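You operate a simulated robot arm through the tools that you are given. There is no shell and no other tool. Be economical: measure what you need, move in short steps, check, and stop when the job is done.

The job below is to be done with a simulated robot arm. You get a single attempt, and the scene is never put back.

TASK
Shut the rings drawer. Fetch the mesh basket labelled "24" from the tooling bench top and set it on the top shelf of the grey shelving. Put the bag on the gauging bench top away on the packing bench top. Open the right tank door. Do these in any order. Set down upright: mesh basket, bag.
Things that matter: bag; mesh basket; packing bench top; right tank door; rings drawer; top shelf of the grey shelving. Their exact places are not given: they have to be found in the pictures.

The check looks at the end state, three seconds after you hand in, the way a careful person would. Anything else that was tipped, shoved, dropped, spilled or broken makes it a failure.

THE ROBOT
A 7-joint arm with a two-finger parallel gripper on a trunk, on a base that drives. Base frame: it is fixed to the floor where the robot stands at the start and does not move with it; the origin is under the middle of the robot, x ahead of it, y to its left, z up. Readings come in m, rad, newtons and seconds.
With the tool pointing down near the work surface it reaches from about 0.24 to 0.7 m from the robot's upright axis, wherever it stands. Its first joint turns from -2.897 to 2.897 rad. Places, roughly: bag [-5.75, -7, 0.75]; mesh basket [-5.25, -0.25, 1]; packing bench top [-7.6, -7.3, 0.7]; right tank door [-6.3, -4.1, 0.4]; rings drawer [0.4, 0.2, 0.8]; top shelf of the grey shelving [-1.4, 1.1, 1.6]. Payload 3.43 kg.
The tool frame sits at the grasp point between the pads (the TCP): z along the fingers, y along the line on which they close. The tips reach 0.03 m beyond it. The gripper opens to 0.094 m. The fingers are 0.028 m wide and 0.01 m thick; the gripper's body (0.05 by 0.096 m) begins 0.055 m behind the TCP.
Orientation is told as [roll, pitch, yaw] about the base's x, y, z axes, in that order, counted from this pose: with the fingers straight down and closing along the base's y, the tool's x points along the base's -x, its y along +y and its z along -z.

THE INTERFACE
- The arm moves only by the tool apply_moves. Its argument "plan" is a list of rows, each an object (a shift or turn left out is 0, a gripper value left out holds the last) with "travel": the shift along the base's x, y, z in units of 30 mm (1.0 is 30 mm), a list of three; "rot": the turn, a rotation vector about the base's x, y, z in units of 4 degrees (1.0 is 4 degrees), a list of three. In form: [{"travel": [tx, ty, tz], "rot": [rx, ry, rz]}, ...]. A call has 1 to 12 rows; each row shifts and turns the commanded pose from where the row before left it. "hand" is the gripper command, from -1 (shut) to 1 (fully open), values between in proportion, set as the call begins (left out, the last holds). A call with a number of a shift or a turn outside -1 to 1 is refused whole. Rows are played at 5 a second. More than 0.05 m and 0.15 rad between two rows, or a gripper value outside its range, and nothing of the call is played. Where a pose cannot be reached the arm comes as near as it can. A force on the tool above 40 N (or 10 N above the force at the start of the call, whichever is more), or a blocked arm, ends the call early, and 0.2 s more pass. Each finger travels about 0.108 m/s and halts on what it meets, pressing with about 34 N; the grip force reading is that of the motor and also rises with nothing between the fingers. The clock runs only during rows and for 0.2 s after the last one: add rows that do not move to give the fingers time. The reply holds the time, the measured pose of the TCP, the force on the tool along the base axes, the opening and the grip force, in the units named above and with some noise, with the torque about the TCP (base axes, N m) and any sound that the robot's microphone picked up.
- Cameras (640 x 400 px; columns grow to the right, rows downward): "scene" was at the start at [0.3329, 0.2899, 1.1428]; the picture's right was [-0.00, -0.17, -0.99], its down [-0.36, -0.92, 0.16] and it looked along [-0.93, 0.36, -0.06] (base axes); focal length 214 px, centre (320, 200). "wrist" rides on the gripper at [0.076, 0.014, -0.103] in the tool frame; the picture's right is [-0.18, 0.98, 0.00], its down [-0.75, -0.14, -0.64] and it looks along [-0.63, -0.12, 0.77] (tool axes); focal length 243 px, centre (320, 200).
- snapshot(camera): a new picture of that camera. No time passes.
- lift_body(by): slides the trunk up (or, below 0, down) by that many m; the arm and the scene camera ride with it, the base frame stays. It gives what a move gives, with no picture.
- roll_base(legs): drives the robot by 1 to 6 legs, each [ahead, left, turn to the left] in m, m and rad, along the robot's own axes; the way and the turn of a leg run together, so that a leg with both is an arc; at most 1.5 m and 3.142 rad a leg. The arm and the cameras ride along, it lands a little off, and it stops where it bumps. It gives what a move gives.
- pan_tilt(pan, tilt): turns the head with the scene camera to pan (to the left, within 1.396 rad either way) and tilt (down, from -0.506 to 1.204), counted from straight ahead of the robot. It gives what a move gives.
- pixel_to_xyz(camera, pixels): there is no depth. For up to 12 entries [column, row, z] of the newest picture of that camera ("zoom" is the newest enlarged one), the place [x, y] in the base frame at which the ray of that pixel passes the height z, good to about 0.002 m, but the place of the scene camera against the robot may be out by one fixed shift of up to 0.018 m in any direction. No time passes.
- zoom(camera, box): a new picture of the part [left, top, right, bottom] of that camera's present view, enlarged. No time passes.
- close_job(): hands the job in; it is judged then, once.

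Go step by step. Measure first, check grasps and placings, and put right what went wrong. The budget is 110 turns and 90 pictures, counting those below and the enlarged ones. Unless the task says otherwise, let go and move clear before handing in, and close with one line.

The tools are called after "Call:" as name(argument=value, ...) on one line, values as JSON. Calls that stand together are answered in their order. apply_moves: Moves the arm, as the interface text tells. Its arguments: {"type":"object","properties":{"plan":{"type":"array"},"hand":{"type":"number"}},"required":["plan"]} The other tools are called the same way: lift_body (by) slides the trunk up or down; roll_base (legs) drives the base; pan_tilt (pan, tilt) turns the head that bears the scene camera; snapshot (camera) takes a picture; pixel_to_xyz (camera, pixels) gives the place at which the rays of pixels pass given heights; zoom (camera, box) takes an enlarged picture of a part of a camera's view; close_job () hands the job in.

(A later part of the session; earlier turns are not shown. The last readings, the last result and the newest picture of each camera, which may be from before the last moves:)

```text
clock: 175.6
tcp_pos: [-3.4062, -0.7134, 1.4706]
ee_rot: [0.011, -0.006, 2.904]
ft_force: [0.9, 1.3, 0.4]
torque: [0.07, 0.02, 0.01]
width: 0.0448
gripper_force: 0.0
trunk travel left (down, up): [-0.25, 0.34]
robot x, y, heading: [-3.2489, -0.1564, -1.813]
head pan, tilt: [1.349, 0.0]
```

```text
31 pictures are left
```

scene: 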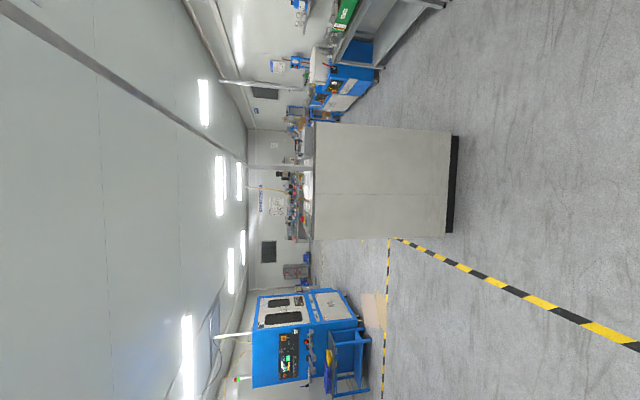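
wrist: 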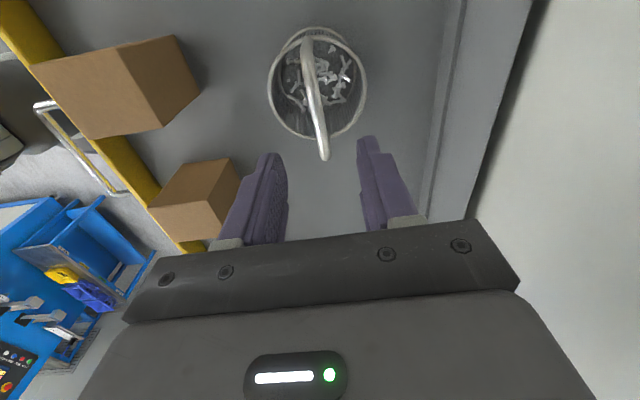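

Rotated view: the white cabinet is ahead (floor corners (455,137) and (450,233)) and the blue machine is at left. The lane runs between them. I'll measure the floor points.

Call:
pixel_to_xyz(camera="scene", pixels=[[457, 137, 0], [449, 233, 0], [370, 345, 0], [360, 315, 0], [368, 393, 0], [380, 70, 0], [310, 238, 0], [312, 265, 0], [305, 285, 0], [338, 105, 0]])

Call:
zoom(camera="scene", box=[230, 60, 390, 300])

```text
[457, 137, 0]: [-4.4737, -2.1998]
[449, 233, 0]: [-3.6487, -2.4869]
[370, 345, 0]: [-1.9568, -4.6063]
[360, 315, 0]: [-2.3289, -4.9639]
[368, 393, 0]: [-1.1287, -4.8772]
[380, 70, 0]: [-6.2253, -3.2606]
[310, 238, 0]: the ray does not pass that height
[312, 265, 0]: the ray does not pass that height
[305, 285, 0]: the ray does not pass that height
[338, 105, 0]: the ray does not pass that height
```

```text
1.67 times, centred on (310, 180) of scene
```

zoom: 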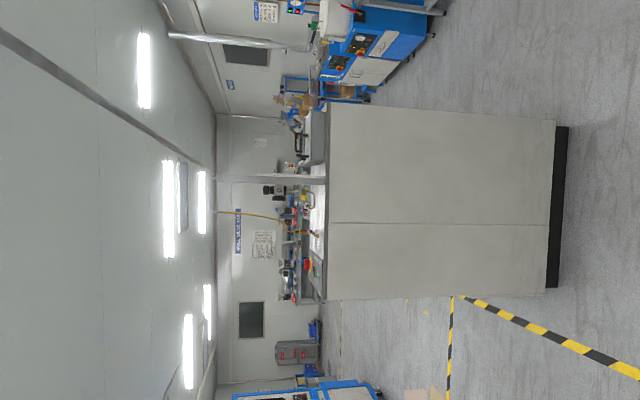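

The blue tank unit with door panels is beyond the cabinet, on the right. I'll shift right into the aisle and look along it.

Call:
roll_base(legs=[[0.5, -1.08, -0.046], [0.9, 0, 0]])

Call:
snapshot(camera="scene")

```text
clock: 186.0
tcp_pos: [-4.8607, -1.7702, 1.4702]
ee_rot: [0.013, -0.005, 2.862]
ft_force: [0.4, -0.4, -0.9]
torque: [0.03, 0.01, -0.04]
width: 0.0445
gripper_force: 0.0
trunk travel left (down, up): [-0.25, 0.34]
robot x, y, heading: [-4.6855, -1.2239, -1.85]
head pan, tilt: [1.349, 0.0]
```

```text
29 pictures are left
```

scene: 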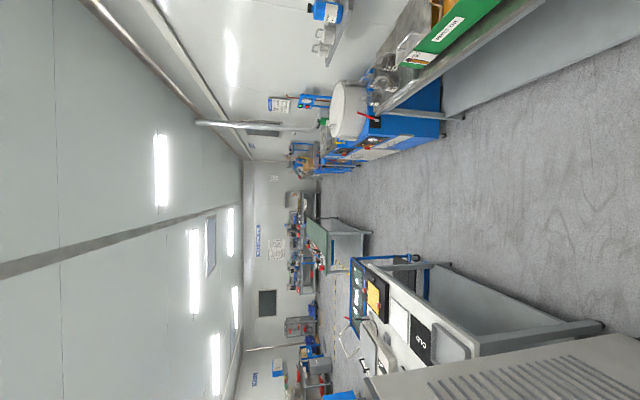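

Call:
zoom(camera="scene", box=[290, 80, 470, 280])

Call:
pixel_to_xyz(camera="scene", pixels=[[441, 137, 0], [353, 172, 0], [600, 325, 0], [447, 265, 0], [415, 258, 0], [370, 233, 0], [463, 118, 0]])

```text
2.00 times, centred on (380, 180) of scene
```

zoom: 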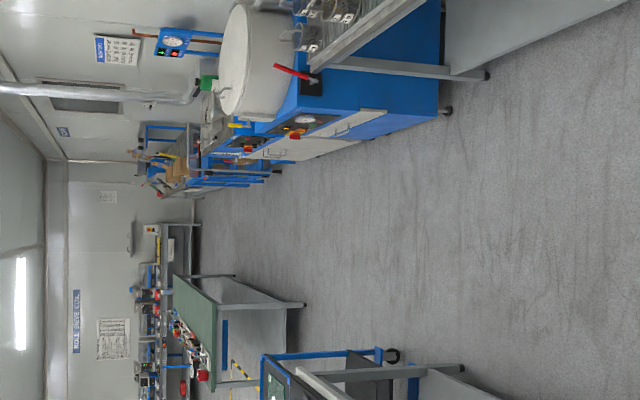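

```text
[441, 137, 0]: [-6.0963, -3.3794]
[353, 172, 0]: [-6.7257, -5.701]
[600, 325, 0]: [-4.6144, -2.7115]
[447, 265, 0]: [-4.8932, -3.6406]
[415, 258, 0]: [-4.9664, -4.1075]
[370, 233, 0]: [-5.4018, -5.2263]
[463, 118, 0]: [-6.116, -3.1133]
```

The tank's door face is at u≈4.88, v≈−5 to −6.5, and the aisle is 1.2 m wide. I'll drive along it and turn to face the doors.

Call:
roll_base(legs=[[1.5, 0.05, -0.005], [1.5, 0, 0], [0, 0, -1.575]])

Call:
pan_tilt(pan=0.75, tilt=0.0)

Call:
snapshot(camera="scene")

```text
refused: leg 1 is longer than a leg can be; nothing moved
```

```text
clock: 187.0
tcp_pos: [-4.8603, -1.7706, 1.4711]
ee_rot: [0.012, -0.005, 2.862]
ft_force: [0.7, 0.4, -0.6]
torque: [-0.01, 0.01, -0.01]
width: 0.0446
gripper_force: 0.0
trunk travel left (down, up): [-0.25, 0.34]
robot x, y, heading: [-4.6814, -1.2232, -1.854]
head pan, tilt: [0.75, 0.0]
```

```text
27 pictures are left
```

scene: 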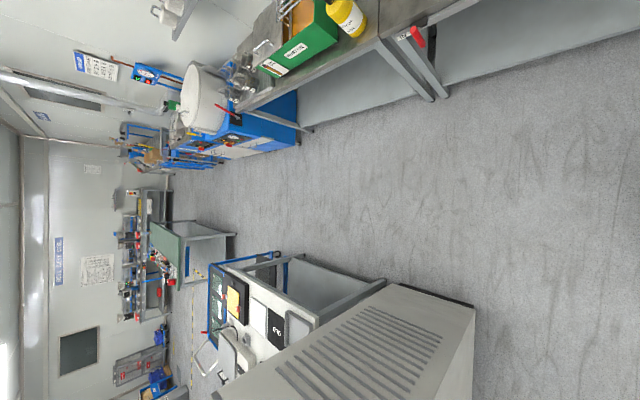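

The leg was a hair too long. I'll redo it with shorter legs.

Call:
roll_base(legs=[[1.4, 0.05, -0.005], [1.4, 0, 0], [0.2, 0, -1.575]])

Call:
snapshot(camera="scene")

```text
clock: 204.4
tcp_pos: [-6.2339, -3.7861, 1.47]
ee_rot: [0.011, -0.005, 1.256]
ft_force: [0.2, -0.6, -0.3]
torque: [-0.04, -0.03, 0.01]
width: 0.0451
gripper_force: 0.1
trunk travel left (down, up): [-0.25, 0.34]
robot x, y, heading: [-5.6934, -3.9862, 2.826]
head pan, tilt: [0.75, 0.0]
```

```text
26 pictures are left
```

scene: 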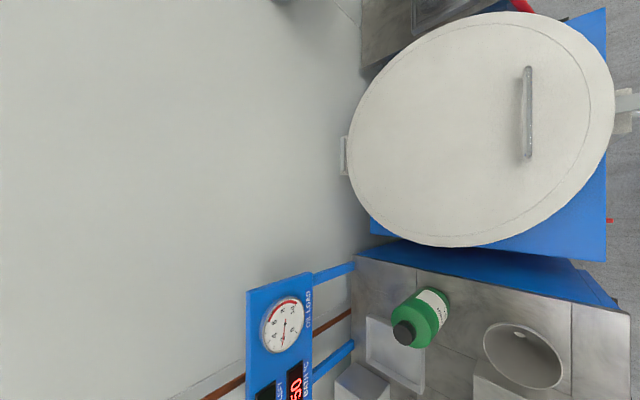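

I'm above the tank lid and can't see its doors from here. I'll back up, retract the arm and lower it for a view of the door fronts.

Call:
roll_base(legs=[[-0.28, 0, 0.027]])

Call:
apply_moves(plan=[{"travel": [0.86, -0.26, 0]}, {"travel": [0.86, -0.26, 0]}, {"travel": [0.86, -0.26, 0]}, {"travel": [0.86, -0.26, 0]}, {"travel": [0.86, -0.26, -0.5]}, {"travel": [0.86, -0.26, -0.9]}, {"travel": [0.86, -0.26, -0.9]}, {"travel": [0, 0, -0.9]}, {"travel": [0, 0, -0.9]}, {"travel": [0, 0, -0.9]}, {"travel": [0, 0, -0.9]}, {"travel": [0, 0, -0.9]}])

Call:
lift_body(by=-0.25)

Call:
snapshot(camera="scene")

```text
clock: 206.3
tcp_pos: [-5.9752, -3.8846, 1.4722]
ee_rot: [0.013, -0.005, 1.288]
ft_force: [0.5, -0.2, -0.6]
torque: [0.04, 0.01, -0.04]
width: 0.0447
gripper_force: 0.0
trunk travel left (down, up): [-0.25, 0.34]
robot x, y, heading: [-5.4291, -4.0661, 2.856]
head pan, tilt: [0.75, 0.0]
```

```text
clock: 208.9
tcp_pos: [-5.7952, -3.9375, 1.2675]
ee_rot: [0.014, -0.005, 1.287]
ft_force: [-0.3, -0.9, 0.1]
torque: [-0.01, -0.02, 0.01]
width: 0.0449
gripper_force: 0.0
trunk travel left (down, up): [-0.25, 0.34]
robot x, y, heading: [-5.4334, -4.0653, 2.853]
head pan, tilt: [0.75, 0.0]
```

```text
clock: 211.5
tcp_pos: [-5.7949, -3.9363, 1.0177]
ee_rot: [0.012, -0.004, 1.286]
ft_force: [-0.4, 0.0, 0.3]
torque: [0.02, 0.0, 0.04]
width: 0.0447
gripper_force: 0.0
trunk travel left (down, up): [0.0, 0.59]
robot x, y, heading: [-5.4321, -4.0655, 2.851]
head pan, tilt: [0.75, 0.0]
```

```text
25 pictures are left
```

scene: 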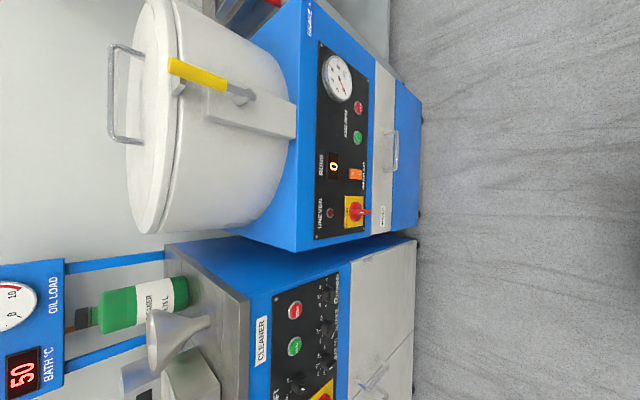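

Call:
pixel_to_xyz(camera="scene", pixels=[[395, 150, 0.5], [395, 150, 0.4], [395, 130, 0.45], [372, 250, 0.5], [415, 240, 0.15], [375, 378, 0.5], [375, 378, 0.45], [390, 340, 0.4], [413, 395, 0.15]])

Call:
pan_tilt(pan=0.6, tilt=0.45)

Call:
snapshot(camera="scene")

```text
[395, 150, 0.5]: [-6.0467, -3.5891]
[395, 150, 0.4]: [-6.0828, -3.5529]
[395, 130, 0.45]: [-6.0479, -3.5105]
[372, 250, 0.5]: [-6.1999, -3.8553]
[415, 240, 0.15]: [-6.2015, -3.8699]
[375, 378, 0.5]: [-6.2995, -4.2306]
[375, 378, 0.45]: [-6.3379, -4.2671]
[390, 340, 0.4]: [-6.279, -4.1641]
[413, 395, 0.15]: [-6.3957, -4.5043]
```

```text
clock: 212.4
tcp_pos: [-5.7955, -3.9375, 1.018]
ee_rot: [0.015, -0.006, 1.285]
ft_force: [-0.6, 0.2, 0.1]
torque: [-0.04, -0.02, -0.03]
width: 0.0445
gripper_force: 0.0
trunk travel left (down, up): [0.0, 0.59]
robot x, y, heading: [-5.4318, -4.0636, 2.857]
head pan, tilt: [0.6, 0.45]
```

```text
24 pictures are left
```

scene: 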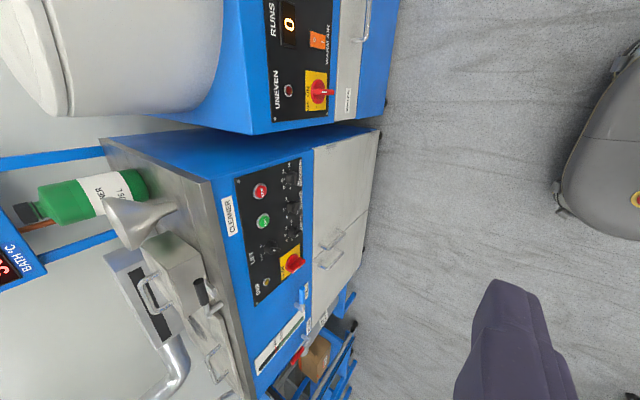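

The CLEANER tank has two doors with a seam at about row 245, and vertical bar handles on both sides of it (≈(330,238) right, (330,258) left). I'll zoom in to locate the right door's handle.

Call:
zoom(camera="scene", box=[290, 120, 400, 300])

Call:
pixel_to_xyz(camera="scene", pixels=[[330, 238, 0.5], [330, 238, 0.45], [330, 238, 0.55], [381, 132, 0.1], [363, 245, 0.1], [314, 150, 0.6]])

```text
2.22 times, centred on (345, 210) of scene
```

zoom: 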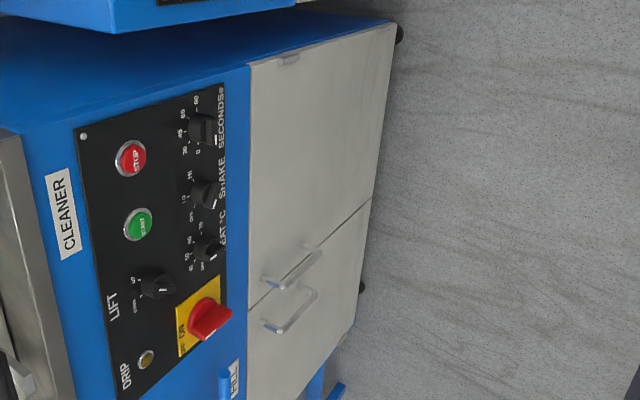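

```text
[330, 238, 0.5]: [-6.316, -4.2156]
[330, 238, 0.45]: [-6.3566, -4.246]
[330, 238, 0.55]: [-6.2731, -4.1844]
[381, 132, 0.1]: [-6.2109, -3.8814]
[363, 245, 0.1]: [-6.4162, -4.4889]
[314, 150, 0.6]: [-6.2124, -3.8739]
```

Call:
pixel_to_xyz(camera="scene", pixels=[[312.6, 257.3, 0.6], [367.5, 212, 0.1], [327, 250.5, 0.6], [327, 250.5, 0.55], [327, 250.5, 0.5], [345, 234.8, 0.45], [345, 234.8, 0.4], [345, 234.8, 0.35], [336, 242.7, 0.5], [336, 242.7, 0.45]])

```text
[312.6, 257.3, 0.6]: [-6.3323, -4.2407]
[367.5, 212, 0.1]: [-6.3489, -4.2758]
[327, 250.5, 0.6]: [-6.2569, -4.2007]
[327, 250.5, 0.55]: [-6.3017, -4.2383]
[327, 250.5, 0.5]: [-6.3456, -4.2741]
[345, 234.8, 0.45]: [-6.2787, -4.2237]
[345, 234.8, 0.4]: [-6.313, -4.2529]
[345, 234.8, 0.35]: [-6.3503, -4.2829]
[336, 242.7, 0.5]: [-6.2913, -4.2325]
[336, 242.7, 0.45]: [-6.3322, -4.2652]
```

Right door: hinge edge v≈−5.48, seam v≈−5.875, face u≈4.86. The handle is a vertical bar at v≈−5.83, u≈4.82, z 0.45–0.58. I'll shift left and closer, yaw the tool so the fingers close sideways, and tilt it 45° forward.

Call:
roll_base(legs=[[0.13, 0.3, 0]])

Call:
apply_moves(hand=0.3, plan=[{"rot": [0, 0, 1]}, {"rot": [0, 0, 1]}, {"rot": [0, 0, 1]}, {"rot": [0, 0, 1]}, {"rot": [0, 0, 1]}, {"rot": [0, 0, 1]}, {"rot": [0, 0, 1]}, {"rot": [0, 0, 1]}, {"rot": [0, 0, 1]}, {"rot": [0, 0, 1]}, {"rot": [0, 0, 1]}])

Call:
apply_moves(plan=[{"rot": [0, 0, 1]}, {"rot": [0, 0, 1]}, {"rot": [0, 0, 1]}, {"rot": [0, 0, 1]}, {"rot": [0, 0, 1]}, {"rot": [0, 0, 1]}, {"rot": [0, 0, 1]}, {"rot": [0, 0, 1]}, {"rot": [0, 0, 1]}, {"rot": [0, 0, 1]}, {"rot": [0, 0, 1]}, {"rot": [0, 0, 0.4]}])

Call:
apply_moves(plan=[{"travel": [0, 0, -0.6], "rot": [0.284, 0.959, 0]}, {"travel": [0, 0, -0.6], "rot": [0.284, 0.959, 0]}, {"travel": [0, 0, -0.6], "rot": [0.284, 0.959, 0]}, {"travel": [0, 0, -0.6], "rot": [0.284, 0.959, 0]}, {"travel": [0, 0, -0.6], "rot": [0.284, 0.959, 0]}, {"travel": [0, 0, -0.6], "rot": [0.284, 0.959, 0]}, {"travel": [0, 0, -0.6], "rot": [0.284, 0.959, 0]}, {"travel": [0, 0, -0.6], "rot": [0.284, 0.959, 0]}, {"travel": [0, 0, -0.6], "rot": [0.284, 0.959, 0]}, {"travel": [0, 0, -0.6], "rot": [0.284, 0.959, 0]}, {"travel": [0, 0, -0.6], "rot": [0.284, 0.959, 0]}])

Call:
pan_tilt(pan=0, tilt=0.1)

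Call:
snapshot(camera="scene")

```text
clock: 214.6
tcp_pos: [-6.0048, -4.1886, 1.0183]
ee_rot: [0.013, -0.005, 1.285]
ft_force: [-0.1, 0.9, 0.3]
torque: [-0.01, -0.02, 0.02]
width: 0.0447
gripper_force: 0.1
trunk travel left (down, up): [0.0, 0.59]
robot x, y, heading: [-5.6392, -4.318, 2.852]
head pan, tilt: [0.6, 0.45]
```

```text
clock: 217.0
tcp_pos: [-6.0042, -4.1889, 1.0188]
ee_rot: [0.014, -0.005, 2.054]
ft_force: [-0.2, -0.2, 0.9]
torque: [0.01, 0.0, 0.01]
width: 0.061
gripper_force: 0.1
trunk travel left (down, up): [0.0, 0.59]
robot x, y, heading: [-5.6414, -4.3183, 2.856]
head pan, tilt: [0.6, 0.45]
```

```text
clock: 219.6
tcp_pos: [-6.0032, -4.1889, 1.018]
ee_rot: [0.013, -0.005, 2.851]
ft_force: [-0.4, 0.3, -0.3]
torque: [-0.01, 0.03, 0.01]
width: 0.0611
gripper_force: 0.0
trunk travel left (down, up): [0.0, 0.59]
robot x, y, heading: [-5.6385, -4.3154, 2.854]
head pan, tilt: [0.6, 0.45]
```

```text
clock: 222.0
tcp_pos: [-6.0592, -4.1672, 0.8303]
ee_rot: [0.021, -0.774, 2.846]
ft_force: [0.1, -0.2, 0.4]
torque: [-0.01, 0.0, 0.02]
width: 0.0612
gripper_force: 0.1
out of reach, approached as far as the arm can: row 7, 8, 9, 10, 11
trunk travel left (down, up): [0.0, 0.59]
robot x, y, heading: [-5.6391, -4.3188, 2.852]
head pan, tilt: [0.6, 0.45]
```

```text
clock: 223.0
tcp_pos: [-6.06, -4.1648, 0.8316]
ee_rot: [0.016, -0.773, 2.847]
ft_force: [0.5, 0.6, 0.1]
torque: [0.0, -0.01, 0.01]
width: 0.0611
gripper_force: 0.1
trunk travel left (down, up): [0.0, 0.59]
robot x, y, heading: [-5.6414, -4.3172, 2.852]
head pan, tilt: [0.0, 0.099]
```

```text
22 pictures are left
```

scene: 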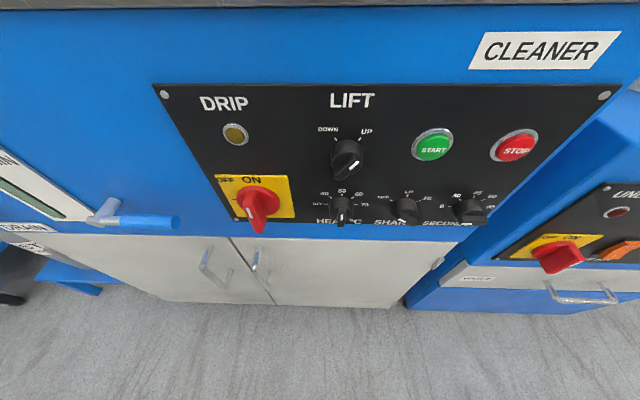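

Both handles are visible: the right door's at (256,262), just right of the seam, and the left door's at (212,265). I'll move to a pre-grasp point 8 cm in front of the right handle.

Call:
apply_moves(plan=[{"travel": [-0.1, -0.4, -0.8]}, {"travel": [-0.1, -0.4, -0.8]}, {"travel": [-0.2, -0.4, -0.8]}, {"travel": [-0.3, -0.4, -0.8]}, {"travel": [-0.5, -0.4, -0.8]}, {"travel": [-0.5, -0.4, -0.8]}, {"travel": [-0.5, -0.2, -0.8]}, {"travel": [-0.6, 0, -0.8]}, {"travel": [-0.6, 0, -0.8]}, {"travel": [-0.6, 0, -0.8]}, {"travel": [-0.6, 0, -0.8]}, {"travel": [0, 0, -0.5]}])

Call:
snapshot(camera="scene")

Call:
snapshot(camera="wrist")

```text
clock: 225.6
tcp_pos: [-6.1984, -4.2433, 0.5499]
ee_rot: [0.018, -0.774, 2.847]
ft_force: [-0.4, -1.0, -1.0]
torque: [0.0, 0.01, 0.02]
width: 0.0611
gripper_force: 0.1
trunk travel left (down, up): [0.0, 0.59]
robot x, y, heading: [-5.6402, -4.3153, 2.855]
head pan, tilt: [0.0, 0.099]
```

```text
21 pictures are left
```

scene: 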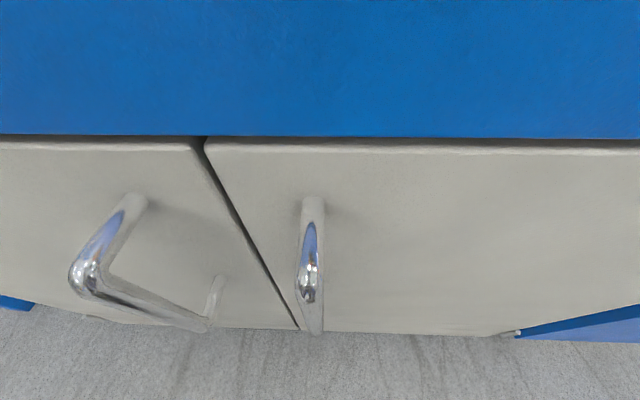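

```text
20 pictures are left
```

wrist: 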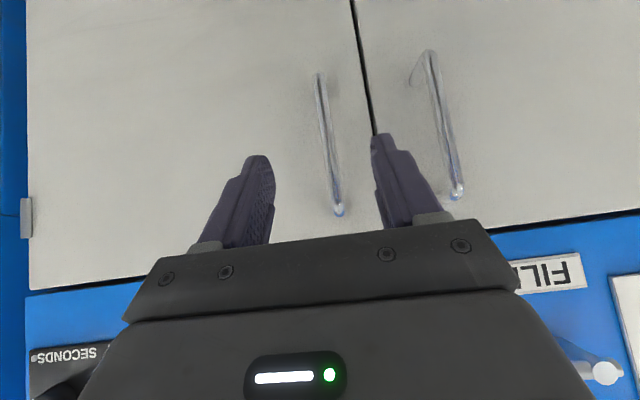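

The bar lies between the fingers laterally in the wrist view ((340,212) top, (320,75) bottom). I'll triangulate its top elbow.

Call:
pixel_to_xyz(camera="wrist", pixels=[[340, 210, 0.6], [340, 210, 0.57], [340, 210, 0.54], [340, 210, 0.51], [322, 85, 0.45], [322, 85, 0.4]])

Call:
pixel_to_xyz(camera="scene", pixels=[[309, 285, 0.6], [309, 285, 0.57], [309, 285, 0.54], [309, 285, 0.51], [313, 200, 0.57], [313, 200, 0.54]])

```text
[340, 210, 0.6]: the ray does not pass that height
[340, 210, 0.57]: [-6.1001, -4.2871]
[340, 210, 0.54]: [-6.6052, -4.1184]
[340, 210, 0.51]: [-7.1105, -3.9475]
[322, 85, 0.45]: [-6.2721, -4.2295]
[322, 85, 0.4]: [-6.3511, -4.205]
```

```text
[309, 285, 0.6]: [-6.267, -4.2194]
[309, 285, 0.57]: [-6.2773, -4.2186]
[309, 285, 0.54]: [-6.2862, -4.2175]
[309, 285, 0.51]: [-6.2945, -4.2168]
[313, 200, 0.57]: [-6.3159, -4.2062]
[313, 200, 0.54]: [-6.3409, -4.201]
```

The bar sits at u≈4.82, v≈−5.836, z 0.445–0.56. I'll advance 8 cm and close on it.

Call:
apply_moves(plan=[{"travel": [-0.53, 0.115, -0.24]}, {"travel": [-0.53, 0.115, -0.24]}, {"travel": [-0.53, 0.115, -0.24]}, {"travel": [-0.53, 0.115, -0.24]}, {"travel": [-0.53, 0.115, -0.24]}])

Call:
apply_moves(hand=-1, plan=[{}, {}, {}, {}])

Call:
snapshot(camera="wrist")

```text
clock: 226.6
tcp_pos: [-6.2555, -4.2322, 0.5231]
ee_rot: [0.021, -0.773, 2.844]
ft_force: [15.4, -6.4, 8.3]
torque: [1.12, 2.14, -0.57]
width: 0.0611
gripper_force: 0.1
trunk travel left (down, up): [0.0, 0.59]
robot x, y, heading: [-5.6409, -4.3174, 2.859]
head pan, tilt: [0.0, 0.099]
stopped in row 5: the force on the tool passed its limit at 46 N (the readings are from after the stop); the commanded pose is now the measured one
```

```text
clock: 227.6
tcp_pos: [-6.2564, -4.2337, 0.5232]
ee_rot: [0.019, -0.773, 2.845]
ft_force: [26.9, -10.3, 14.7]
torque: [0.83, 0.02, -0.21]
width: 0.0126
gripper_force: 44.8
trunk travel left (down, up): [0.0, 0.59]
robot x, y, heading: [-5.6401, -4.3178, 2.853]
head pan, tilt: [0.0, 0.099]
```

```text
19 pictures are left
```

wrist: 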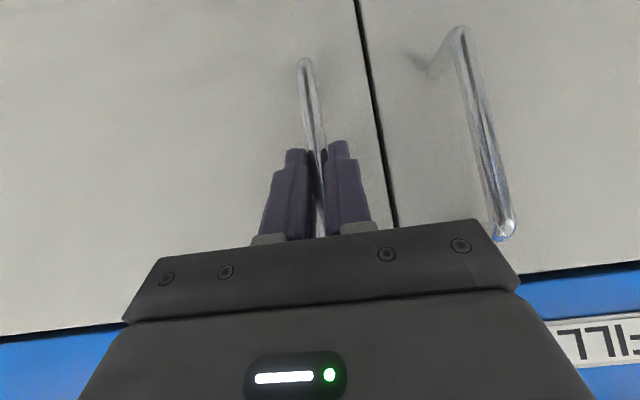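

The fingers grip the bar at width 0.0126. I'll pull the door along its arc to about 20° first.

Call:
apply_moves(plan=[{"travel": [0.3, -0.05, 0], "rot": [0, 0, 0.3]}, {"travel": [0.5, -0.05, 0], "rot": [0, 0, 0.5]}, {"travel": [0.7, 0, 0], "rot": [0, 0, 0.6]}, {"travel": [0.7, 0, 0], "rot": [0, 0, 0.6]}, {"travel": [0.7, 0, 0], "rot": [0, 0, 0.6]}, {"travel": [0.7, 0.05, 0], "rot": [0, 0, 0.6]}, {"travel": [0.6, 0.1, 0], "rot": [0, 0, 0.6]}])

Call:
snapshot(camera="wrist")

```text
clock: 229.2
tcp_pos: [-6.1309, -4.2305, 0.5223]
ee_rot: [0.021, -0.77, 3.109]
ft_force: [2.4, -17.8, 5.3]
torque: [1.14, -1.13, 0.16]
width: 0.0115
gripper_force: 45.2
trunk travel left (down, up): [0.0, 0.59]
robot x, y, heading: [-5.6355, -4.3178, 2.854]
head pan, tilt: [0.0, 0.099]
```

```text
18 pictures are left
```

wrist: 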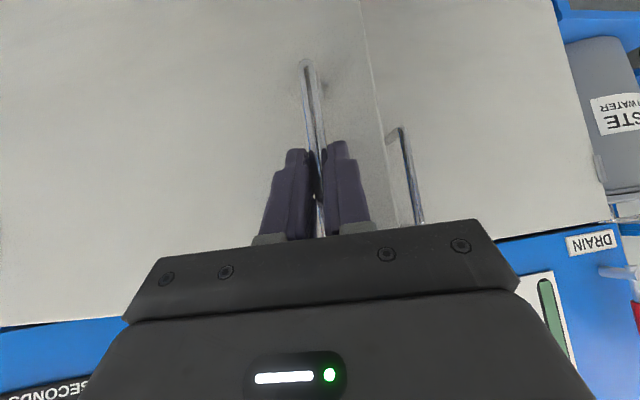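

The door is swinging. I'll continue the arc to about 40°.

Call:
apply_moves(plan=[{"travel": [0.56, 0.1, 0], "rot": [0, 0, 0.7]}, {"travel": [0.56, 0.14, 0], "rot": [0, 0, 0.7]}, {"travel": [0.56, 0.17, 0], "rot": [0, 0, 0.7]}, {"travel": [0.55, 0.2, 0], "rot": [0, 0, 0.7]}, {"travel": [0.55, 0.22, 0], "rot": [0, 0, 0.7]}, {"travel": [0.55, 0.25, 0], "rot": [0, 0, 0.7]}, {"travel": [0.55, 0.27, 0], "rot": [0, 0, 0.7]}])

Call:
snapshot(camera="wrist")

```text
clock: 230.8
tcp_pos: [-6.0159, -4.1856, 0.5218]
ee_rot: [0.016, -0.772, -2.834]
ft_force: [-9.2, 16.9, -7.9]
torque: [1.47, 0.38, -0.44]
width: 0.0118
gripper_force: 45.3
trunk travel left (down, up): [0.0, 0.59]
robot x, y, heading: [-5.6394, -4.3134, 2.852]
head pan, tilt: [0.0, 0.099]
```

```text
17 pictures are left
```

wrist: 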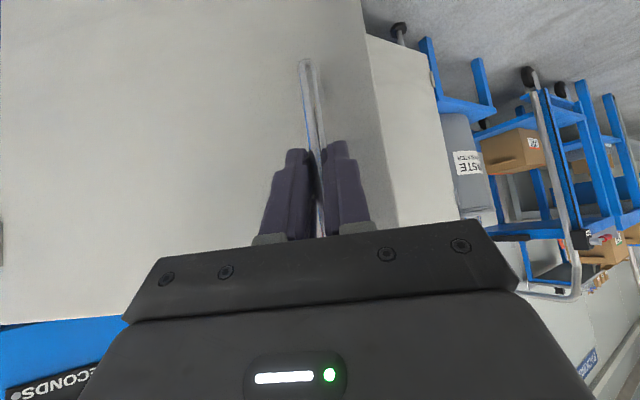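

About 40° open. I'll continue to about 60°.

Call:
apply_moves(plan=[{"travel": [0.5, 0.33, 0], "rot": [0, 0, 0.7]}, {"travel": [0.48, 0.36, 0], "rot": [0, 0, 0.7]}, {"travel": [0.46, 0.38, 0], "rot": [0, 0, 0.7]}, {"travel": [0.44, 0.4, 0], "rot": [0, 0, 0.7]}, {"travel": [0.42, 0.41, 0], "rot": [0, 0, 0.7]}, {"travel": [0.4, 0.42, 0], "rot": [0, 0, 0.7]}, {"travel": [0.38, 0.43, 0], "rot": [0, 0, 0.7]}])

Call:
apply_moves(plan=[{"travel": [0.34, 0.45, 0], "rot": [0, 0, 0.7]}, {"travel": [0.31, 0.46, 0], "rot": [0, 0, 0.7]}, {"travel": [0.28, 0.48, 0], "rot": [0, 0, 0.7]}, {"travel": [0.25, 0.5, 0], "rot": [0, 0, 0.7]}, {"travel": [0.22, 0.5, 0], "rot": [0, 0, 0.7]}, {"travel": [0.2, 0.52, 0], "rot": [0, 0, 0.7]}])

Call:
snapshot(camera="wrist")

```text
clock: 232.6
tcp_pos: [-5.9257, -4.1061, 0.5217]
ee_rot: [0.012, -0.775, -2.483]
ft_force: [-0.2, -0.7, 1.2]
torque: [1.08, 0.65, 0.03]
width: 0.0118
gripper_force: 45.3
trunk travel left (down, up): [0.0, 0.59]
robot x, y, heading: [-5.6393, -4.3164, 2.853]
head pan, tilt: [0.0, 0.099]
stopped in row 7: the force on the tool passed its limit at 41 N (the readings are from after the stop); the commanded pose is now the measured one
```

```text
clock: 234.0
tcp_pos: [-5.8749, -4.0209, 0.5232]
ee_rot: [0.018, -0.775, -2.197]
ft_force: [27.6, -13.2, -1.8]
torque: [1.35, 0.3, 0.39]
width: 0.0121
gripper_force: 45.2
trunk travel left (down, up): [0.0, 0.59]
robot x, y, heading: [-5.6411, -4.321, 2.851]
head pan, tilt: [0.0, 0.099]
```

```text
16 pictures are left
```

wrist: 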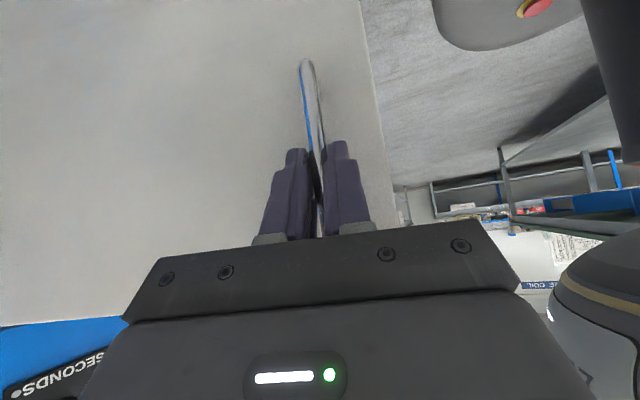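

The door is about 75° open. A touch further, then I'll release.

Call:
apply_moves(plan=[{"travel": [0.25, 0.45, 0], "rot": [0, 0, 0.7]}, {"travel": [0.2, 0.48, 0], "rot": [0, 0, 0.7]}, {"travel": [0.15, 0.5, 0], "rot": [0, 0, 0.7]}])

Call:
apply_moves(hand=0.3, plan=[{}, {}, {}])

```text
clock: 234.8
tcp_pos: [-5.8585, -3.9765, 0.5221]
ee_rot: [0.014, -0.775, -2.046]
ft_force: [21.2, -6.2, -22.9]
torque: [0.28, 1.08, 0.3]
width: 0.0118
gripper_force: 45.0
trunk travel left (down, up): [0.0, 0.59]
robot x, y, heading: [-5.6376, -4.3103, 2.853]
head pan, tilt: [0.0, 0.099]
```

```text
clock: 235.6
tcp_pos: [-5.8604, -3.9755, 0.5232]
ee_rot: [0.014, -0.775, -2.047]
ft_force: [0.2, -0.5, -1.0]
torque: [-0.01, 0.0, 0.01]
width: 0.0609
gripper_force: 0.1
trunk travel left (down, up): [0.0, 0.59]
robot x, y, heading: [-5.6357, -4.3154, 2.852]
head pan, tilt: [0.0, 0.099]
```

Released. I'll back off along the tool axis, rise, and check the door.

Call:
apply_moves(plan=[{"travel": [0.35, 0.7, 0.2]}, {"travel": [0.35, 0.7, 0.3]}, {"travel": [0.35, 0.7, 0.5]}, {"travel": [0.2, 0.4, 0.9]}, {"travel": [0, 0, 0.9]}, {"travel": [0, 0, 0.9]}, {"travel": [0, 0, 0.9]}, {"travel": [0, 0, 0.9]}, {"travel": [0, 0, 0.9]}, {"travel": [0, 0, 0.9]}, {"travel": [0, 0, 0.9]}, {"travel": [0, 0, 0.9]}])

Call:
snapshot(camera="scene")

```text
clock: 238.2
tcp_pos: [-5.8201, -3.9017, 0.7953]
ee_rot: [0.015, -0.775, -2.049]
ft_force: [-0.6, 0.5, -0.2]
torque: [0.02, 0.02, 0.01]
width: 0.0612
gripper_force: 0.1
trunk travel left (down, up): [0.0, 0.59]
robot x, y, heading: [-5.6401, -4.313, 2.853]
head pan, tilt: [0.0, 0.099]
```

```text
15 pictures are left
```

scene: 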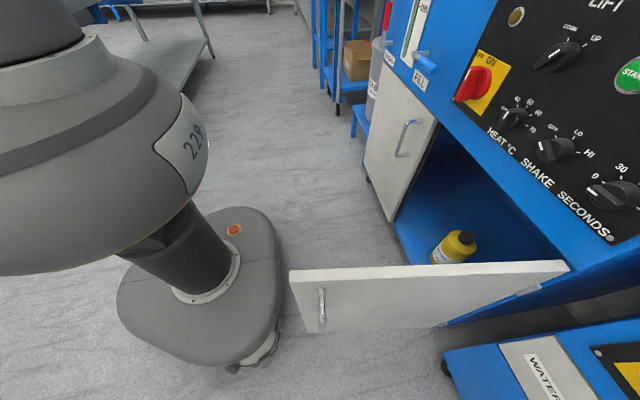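

The right door stands fully open and the hand is clear. I'll return the tool to straight down in front of the robot, raise it, and strafe left along the aisle toward the gauging bench.

Call:
apply_moves(plan=[{"travel": [-0.1, -0.1, 0.8], "rot": [0, 0, -1]}, {"travel": [-0.1, -0.1, 0.8], "rot": [0, 0, -1]}, {"travel": [-0.3, -0.4, 0.8], "rot": [0, 0, -1]}, {"travel": [-0.4, -0.55, 0.8], "rot": [0, 0, -1]}, {"travel": [-0.4, -0.55, 0.8], "rot": [0, 0, -1]}, {"travel": [-0.4, -0.55, 0.8], "rot": [0, 0, -1]}, {"travel": [-0.4, -0.55, 0.8], "rot": [0, 0, -1]}, {"travel": [-0.4, -0.55, 0.5], "rot": [0, 0, -1]}, {"travel": [-0.4, -0.55, 0], "rot": [0, 0, -1]}, {"travel": [-0.4, -0.55, 0], "rot": [0, 0, -1]}])

Call:
apply_moves(plan=[{"travel": [-0.4, -0.55, 0], "rot": [0, 0, -1]}, {"travel": [-0.4, -0.55, 0], "rot": [0, 0, -1]}, {"travel": [-0.4, -0.55, 0], "rot": [0, 0, -1]}, {"travel": [-0.4, -0.55, 0], "rot": [0, 0, -1]}, {"travel": [-0.4, -0.55, 0], "rot": [0, 0, -1]}, {"travel": [-0.4, -0.55, 0], "rot": [0, 0, -1]}, {"travel": [-0.4, -0.55, 0], "rot": [0, 0, -1]}, {"travel": [-0.4, -0.55, 0], "rot": [0, 0, -1]}, {"travel": [-0.4, -0.5, 0], "rot": [0, 0, -1]}, {"rot": [0, 0, -0.8]}])

Call:
lift_body(by=0.35)

Call:
roll_base(legs=[[0, 1.2, 0]])

Call:
pan_tilt(pan=1.39, tilt=-0.4)

Call:
snapshot(camera="scene")

```text
clock: 240.4
tcp_pos: [-5.9221, -4.0356, 0.9785]
ee_rot: [0.013, -0.774, -2.746]
ft_force: [0.3, -0.7, -0.4]
torque: [-0.02, 0.02, 0.02]
width: 0.0609
gripper_force: 0.1
trunk travel left (down, up): [0.0, 0.59]
robot x, y, heading: [-5.6394, -4.3151, 2.855]
head pan, tilt: [0.0, 0.099]
```

```text
clock: 242.6
tcp_pos: [-6.0289, -4.1824, 0.9793]
ee_rot: [0.012, -0.773, 2.855]
ft_force: [0.6, 0.4, -0.5]
torque: [0.0, -0.02, -0.01]
width: 0.0611
gripper_force: 0.1
trunk travel left (down, up): [0.0, 0.59]
robot x, y, heading: [-5.64, -4.3124, 2.861]
head pan, tilt: [0.0, 0.099]
```

```text
clock: 246.0
tcp_pos: [-6.0282, -4.1817, 1.3286]
ee_rot: [0.015, -0.776, 2.854]
ft_force: [0.4, 0.0, 0.6]
torque: [0.0, 0.01, -0.02]
width: 0.0615
gripper_force: 0.0
trunk travel left (down, up): [-0.35, 0.24]
robot x, y, heading: [-5.6377, -4.3143, 2.853]
head pan, tilt: [0.0, 0.099]
```

```text
clock: 251.9
tcp_pos: [-6.3786, -5.2814, 1.3291]
ee_rot: [0.013, -0.774, 2.814]
ft_force: [-0.1, -0.4, 0.2]
torque: [0.01, 0.02, 0.0]
width: 0.0611
gripper_force: 0.0
trunk travel left (down, up): [-0.35, 0.24]
robot x, y, heading: [-5.9957, -5.4335, 2.815]
head pan, tilt: [0.0, 0.099]
```

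```text
clock: 253.5
tcp_pos: [-6.3767, -5.2817, 1.3286]
ee_rot: [0.016, -0.776, 2.816]
ft_force: [-0.4, -0.4, -0.4]
torque: [0.03, -0.01, 0.02]
width: 0.0611
gripper_force: 0.1
trunk travel left (down, up): [-0.35, 0.24]
robot x, y, heading: [-5.9957, -5.4331, 2.811]
head pan, tilt: [1.389, -0.4]
```

```text
14 pictures are left
```

scene: 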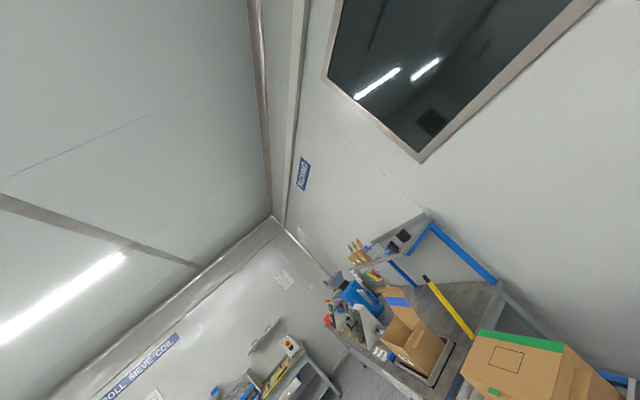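

The packing bench is at lower right. I'll turn left to face down the aisle and look from there.

Call:
roll_base(legs=[[0, 0, 1.613]])

Call:
pan_tilt(pan=0, tilt=-0.4)

Call:
snapshot(camera="scene")

```text
clock: 257.7
tcp_pos: [-6.1411, -5.8164, 1.3299]
ee_rot: [0.012, -0.775, -1.884]
ft_force: [0.4, -0.7, -1.0]
torque: [-0.02, -0.01, -0.01]
width: 0.0609
gripper_force: 0.1
trunk travel left (down, up): [-0.35, 0.24]
robot x, y, heading: [-5.9904, -5.4318, -1.886]
head pan, tilt: [1.389, -0.4]
```

```text
clock: 259.2
tcp_pos: [-6.1404, -5.8153, 1.3295]
ee_rot: [0.013, -0.775, -1.886]
ft_force: [-0.4, 0.7, 1.0]
torque: [0.0, 0.0, 0.01]
width: 0.0613
gripper_force: 0.1
trunk travel left (down, up): [-0.35, 0.24]
robot x, y, heading: [-5.9986, -5.4333, -1.883]
head pan, tilt: [0.0, -0.4]
```

```text
13 pictures are left
```

scene: 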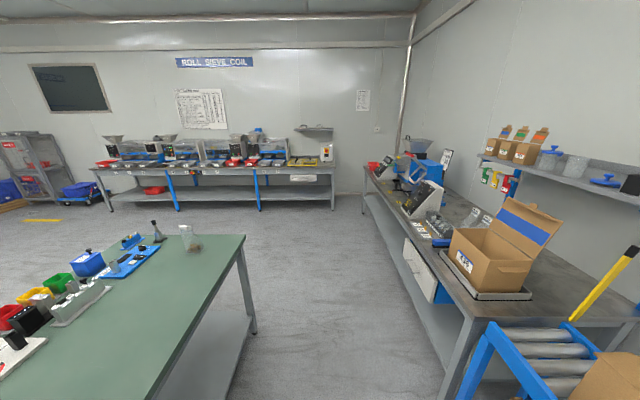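

I can see the transparent bag standing at (190,240), near the far right corner of the green gauging bench. The packing bench is at right. I'll measure and zoom.

Call:
pixel_to_xyz(camera="scene", pixels=[[194, 252, 0.75], [194, 252, 0.7], [244, 236, 0.75], [140, 398, 0.75], [256, 333, 0], [365, 213, 0], [437, 398, 0], [440, 262, 0.75], [478, 315, 0.75], [410, 215, 0.75], [375, 185, 0.75]])

Call:
zoom(camera="scene", box=[350, 130, 550, 330])

```text
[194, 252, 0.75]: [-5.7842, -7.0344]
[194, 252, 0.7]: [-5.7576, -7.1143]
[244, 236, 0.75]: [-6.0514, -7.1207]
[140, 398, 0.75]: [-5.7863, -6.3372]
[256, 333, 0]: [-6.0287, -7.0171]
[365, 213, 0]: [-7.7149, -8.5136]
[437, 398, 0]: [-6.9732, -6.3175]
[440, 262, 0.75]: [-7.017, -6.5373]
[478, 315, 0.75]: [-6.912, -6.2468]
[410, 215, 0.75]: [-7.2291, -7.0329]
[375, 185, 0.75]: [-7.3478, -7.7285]
```

```text
2.00 times, centred on (450, 230) of scene
```

zoom: 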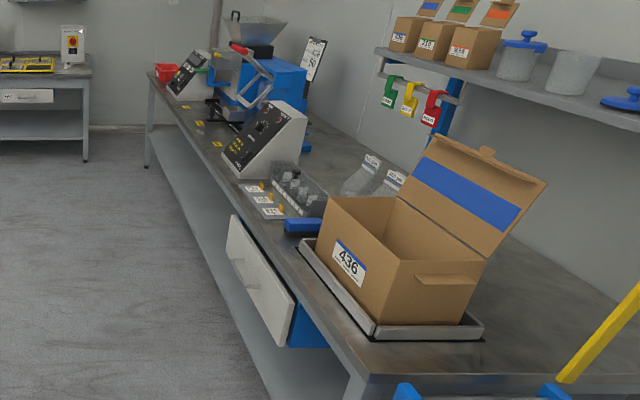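

The bag is at about (-5.784,-7.034): u 3.55, v −8.39, and 0.24 m in from the bench edge at z 0.75. I'll drive alongside, turn to face the bench and look down at the bag.

Call:
roll_base(legs=[[1.46, 0, 0], [0, 0, 1.594], [0.16, 0, 0]])

Call:
pan_tilt(pan=0, tilt=0.1)

Call:
snapshot(camera="scene")

```text
clock: 271.4
tcp_pos: [-5.9085, -7.0098, 1.3293]
ee_rot: [0.014, -0.773, -0.289]
ft_force: [0.3, -0.2, 0.1]
torque: [0.0, 0.01, 0.0]
width: 0.0612
gripper_force: 0.1
trunk travel left (down, up): [-0.35, 0.24]
robot x, y, heading: [-6.2967, -6.8769, -0.295]
head pan, tilt: [0.0, -0.4]
```

```text
clock: 272.3
tcp_pos: [-5.9084, -7.0094, 1.3293]
ee_rot: [0.015, -0.775, -0.29]
ft_force: [-0.4, 0.7, 0.2]
torque: [-0.03, 0.01, 0.04]
width: 0.0611
gripper_force: 0.0
trunk travel left (down, up): [-0.35, 0.24]
robot x, y, heading: [-6.3009, -6.8717, -0.289]
head pan, tilt: [0.0, 0.099]
```

```text
11 pictures are left
```

scene: 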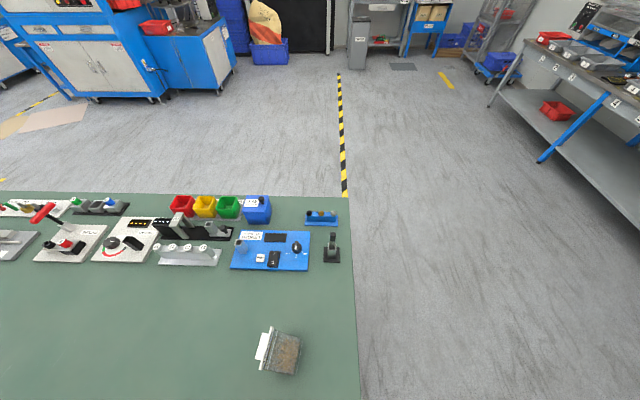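

Call:
pixel_to_xyz(camera="scene", pixels=[[282, 355, 0.75], [282, 355, 0.8], [265, 345, 0.88], [285, 372, 0.75], [298, 345, 0.8]])

Call:
zoom(camera="scene", box=[240, 310, 330, 390])

```text
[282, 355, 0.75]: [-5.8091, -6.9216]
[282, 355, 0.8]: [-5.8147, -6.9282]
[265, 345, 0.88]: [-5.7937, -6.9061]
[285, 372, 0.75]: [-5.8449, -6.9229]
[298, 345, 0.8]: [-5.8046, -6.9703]
```

```text
5.00 times, centred on (285, 350) of scene
```

zoom: 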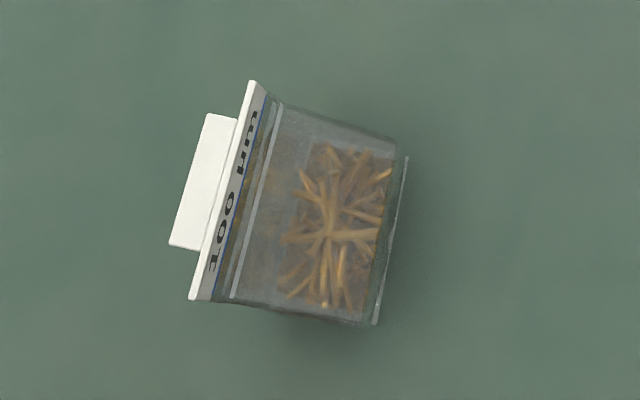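

The bag stands with a thin header card on top, running roughly along the robot's forward direction (zoom (253,85)–(195,298)). So the fingers should close sideways. I'll point the tool down above it.

Call:
apply_moves(hand=1, plan=[{"travel": [0.33, 0.21, 0], "rot": [0.284, 0.959, 0]}, {"travel": [0.33, 0.21, 0], "rot": [0.284, 0.959, 0]}, {"travel": [0.33, 0.21, 0], "rot": [0.284, 0.959, 0]}, {"travel": [0.33, 0.21, 0], "rot": [0.284, 0.959, 0]}, {"travel": [0.33, 0.21, 0], "rot": [0.284, 0.959, 0]}, {"travel": [0.33, 0.21, 0], "rot": [0.284, 0.959, 0]}, {"travel": [0.33, 0.21, 0], "rot": [0.284, 0.959, 0]}, {"travel": [0.33, 0.21, 0], "rot": [0.284, 0.959, 0]}, {"travel": [0.33, 0.21, 0], "rot": [0.284, 0.959, 0]}, {"travel": [0.33, 0.21, 0], "rot": [0.284, 0.959, 0]}, {"travel": [0.33, 0.21, 0], "rot": [0.284, 0.959, 0]}])

Call:
snapshot(camera="wrist")

```text
clock: 274.7
tcp_pos: [-5.8207, -6.9577, 1.3405]
ee_rot: [0.004, -0.168, -0.293]
ft_force: [0.4, -0.6, 0.2]
torque: [0.01, 0.0, 0.04]
width: 0.0941
gripper_force: 0.1
out of reach, approached as far as the arm can: row 1, 2, 3, 4
trunk travel left (down, up): [-0.35, 0.24]
robot x, y, heading: [-6.2981, -6.8735, -0.289]
head pan, tilt: [0.0, 0.099]
```

```text
9 pictures are left
```

wrist: 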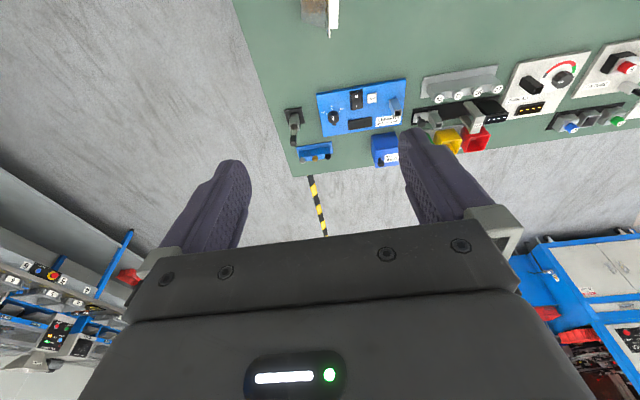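

Call:
pixel_to_xyz(camera="wrist", pixels=[[333, 38, 0.95], [333, 38, 0.9], [333, 38, 0.85], [335, 5, 0.9], [312, 25, 0.75], [302, 20, 0.75]])

Call:
pixel_to_xyz(camera="scene", pixels=[[271.6, 327, 0.95], [271.6, 327, 0.9], [271.6, 327, 0.85], [260, 369.6, 0.95], [260, 369.6, 0.9], [260, 369.6, 0.85], [302, 342, 0.75], [296, 375, 0.75]])

```text
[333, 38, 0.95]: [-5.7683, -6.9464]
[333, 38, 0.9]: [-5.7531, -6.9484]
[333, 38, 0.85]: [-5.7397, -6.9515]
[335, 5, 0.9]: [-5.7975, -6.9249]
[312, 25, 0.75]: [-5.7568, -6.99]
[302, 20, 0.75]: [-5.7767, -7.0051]
```

```text
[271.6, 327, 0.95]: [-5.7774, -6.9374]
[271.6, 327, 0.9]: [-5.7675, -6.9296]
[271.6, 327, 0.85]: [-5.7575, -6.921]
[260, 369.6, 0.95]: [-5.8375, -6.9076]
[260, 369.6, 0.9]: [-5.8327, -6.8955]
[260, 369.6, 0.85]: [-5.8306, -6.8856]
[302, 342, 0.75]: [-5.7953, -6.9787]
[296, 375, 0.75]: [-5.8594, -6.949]
```

Rays agree on the header's top at z≈0.97–1.0, centred near (-5.812,-6.927) and angled about −28°. I'll finish pointing the tool down, yaw −12° and come to about 12 cm above.

Call:
apply_moves(plan=[{"travel": [0.05, 0.25, 0], "rot": [0.284, 0.959, 0]}, {"travel": [0.05, 0.25, 0], "rot": [0.284, 0.959, 0]}, {"travel": [0.05, 0.25, 0], "rot": [0.11, 0.38, 0]}, {"travel": [0.1, 0.25, -0.9], "rot": [0, 0, -0.75]}, {"travel": [0, 0, -0.9], "rot": [0, 0, -0.75]}, {"travel": [0, 0, -0.9], "rot": [0, 0, -0.75]}, {"travel": [0, 0, -0.9], "rot": [0, 0, -0.75]}, {"travel": [0, 0, -0.9]}, {"travel": [0, 0, -0.9]}, {"travel": [0, 0, -0.8]}])

Call:
snapshot(camera="wrist")

```text
clock: 276.9
tcp_pos: [-5.8145, -6.9271, 1.1521]
ee_rot: [0.005, -0.004, -0.502]
ft_force: [0.1, 0.1, 0.9]
torque: [0.03, 0.0, 0.03]
width: 0.094
gripper_force: 0.1
trunk travel left (down, up): [-0.35, 0.24]
robot x, y, heading: [-6.2988, -6.873, -0.289]
head pan, tilt: [0.0, 0.099]
```

```text
8 pictures are left
```

wrist: 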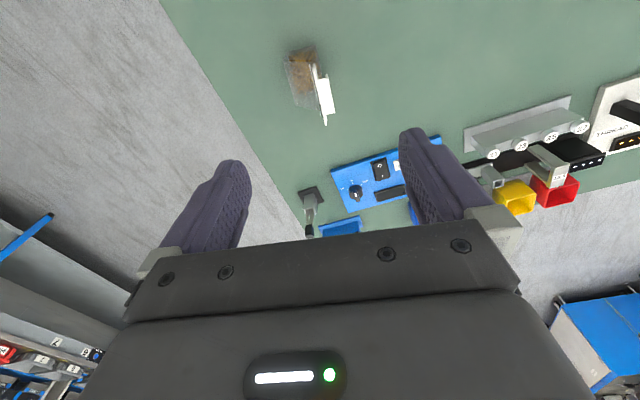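

Call:
pixel_to_xyz(camera="wrist", pixels=[[325, 122, 1.0], [325, 122, 0.95], [325, 122, 0.9], [325, 122, 0.85], [313, 66, 0.95], [313, 66, 0.9], [313, 66, 0.85], [303, 108, 0.75], [287, 68, 0.75]])

Call:
zoom(camera="wrist", box=[260, 30, 370, 140])

```text
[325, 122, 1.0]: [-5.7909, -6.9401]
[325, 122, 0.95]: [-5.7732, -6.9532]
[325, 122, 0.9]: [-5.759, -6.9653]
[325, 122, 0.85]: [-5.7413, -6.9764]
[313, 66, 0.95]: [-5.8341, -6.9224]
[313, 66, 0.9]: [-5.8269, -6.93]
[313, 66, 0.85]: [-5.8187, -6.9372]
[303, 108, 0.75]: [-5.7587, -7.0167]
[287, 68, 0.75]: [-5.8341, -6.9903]
```

```text
3.64 times, centred on (315, 85) of wrist
```

zoom: 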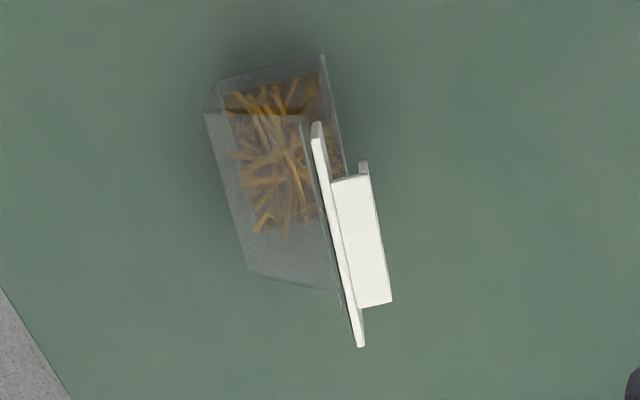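

The header spans (-5.839,-6.917) to (-5.783,-6.944) with its top at z≈0.985 and the base near 0.85. The tool is aligned within 3°. I'll descend to TCP z 0.962 and close.

Call:
apply_moves(plan=[{"travel": [0.1, 0, -0.9]}, {"travel": [0, 0, -0.9]}, {"travel": [0, 0, -0.9]}, {"travel": [0, 0, -0.9]}, {"travel": [0, 0, -0.8]}, {"travel": [0, 0, -0.7]}, {"travel": [0, 0, -0.6]}, {"travel": [0, 0, -0.6]}])

Call:
apply_moves(hand=-1, plan=[{}, {}, {}, {}, {}])

Call:
apply_moves(plan=[{"travel": [0, 0, 0.15]}, {"travel": [0, 0, 0.15]}, {"travel": [0, 0, 0.15]}, {"travel": [0, 0, 0.2]}])

Call:
snapshot(camera="wrist")

```text
clock: 278.7
tcp_pos: [-5.8112, -6.9272, 0.9635]
ee_rot: [0.004, -0.004, -0.502]
ft_force: [-0.1, -0.5, 0.3]
torque: [-0.03, 0.01, 0.01]
width: 0.094
gripper_force: 0.1
trunk travel left (down, up): [-0.35, 0.24]
robot x, y, heading: [-6.2974, -6.8765, -0.295]
head pan, tilt: [0.0, 0.099]
```

```text
clock: 279.9
tcp_pos: [-5.8118, -6.9269, 0.9633]
ee_rot: [0.002, -0.003, -0.501]
ft_force: [-0.2, -0.8, 0.1]
torque: [-0.11, 0.0, 0.04]
width: 0.019
gripper_force: 33.6
trunk travel left (down, up): [-0.35, 0.24]
robot x, y, heading: [-6.2967, -6.8783, -0.292]
head pan, tilt: [0.0, 0.099]
```

```text
clock: 280.9
tcp_pos: [-5.8125, -6.9284, 0.9848]
ee_rot: [0.004, -0.004, -0.504]
ft_force: [0.4, 0.2, -0.9]
torque: [0.07, -0.02, 0.02]
width: 0.0189
gripper_force: 34.0
trunk travel left (down, up): [-0.35, 0.24]
robot x, y, heading: [-6.2963, -6.8731, -0.291]
head pan, tilt: [0.0, 0.099]
```

```text
6 pictures are left
```

wrist: 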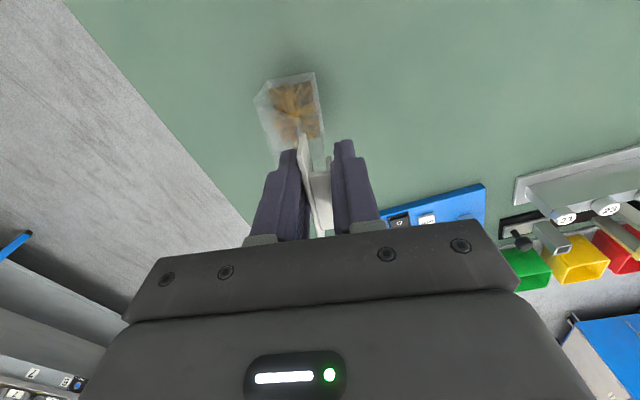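

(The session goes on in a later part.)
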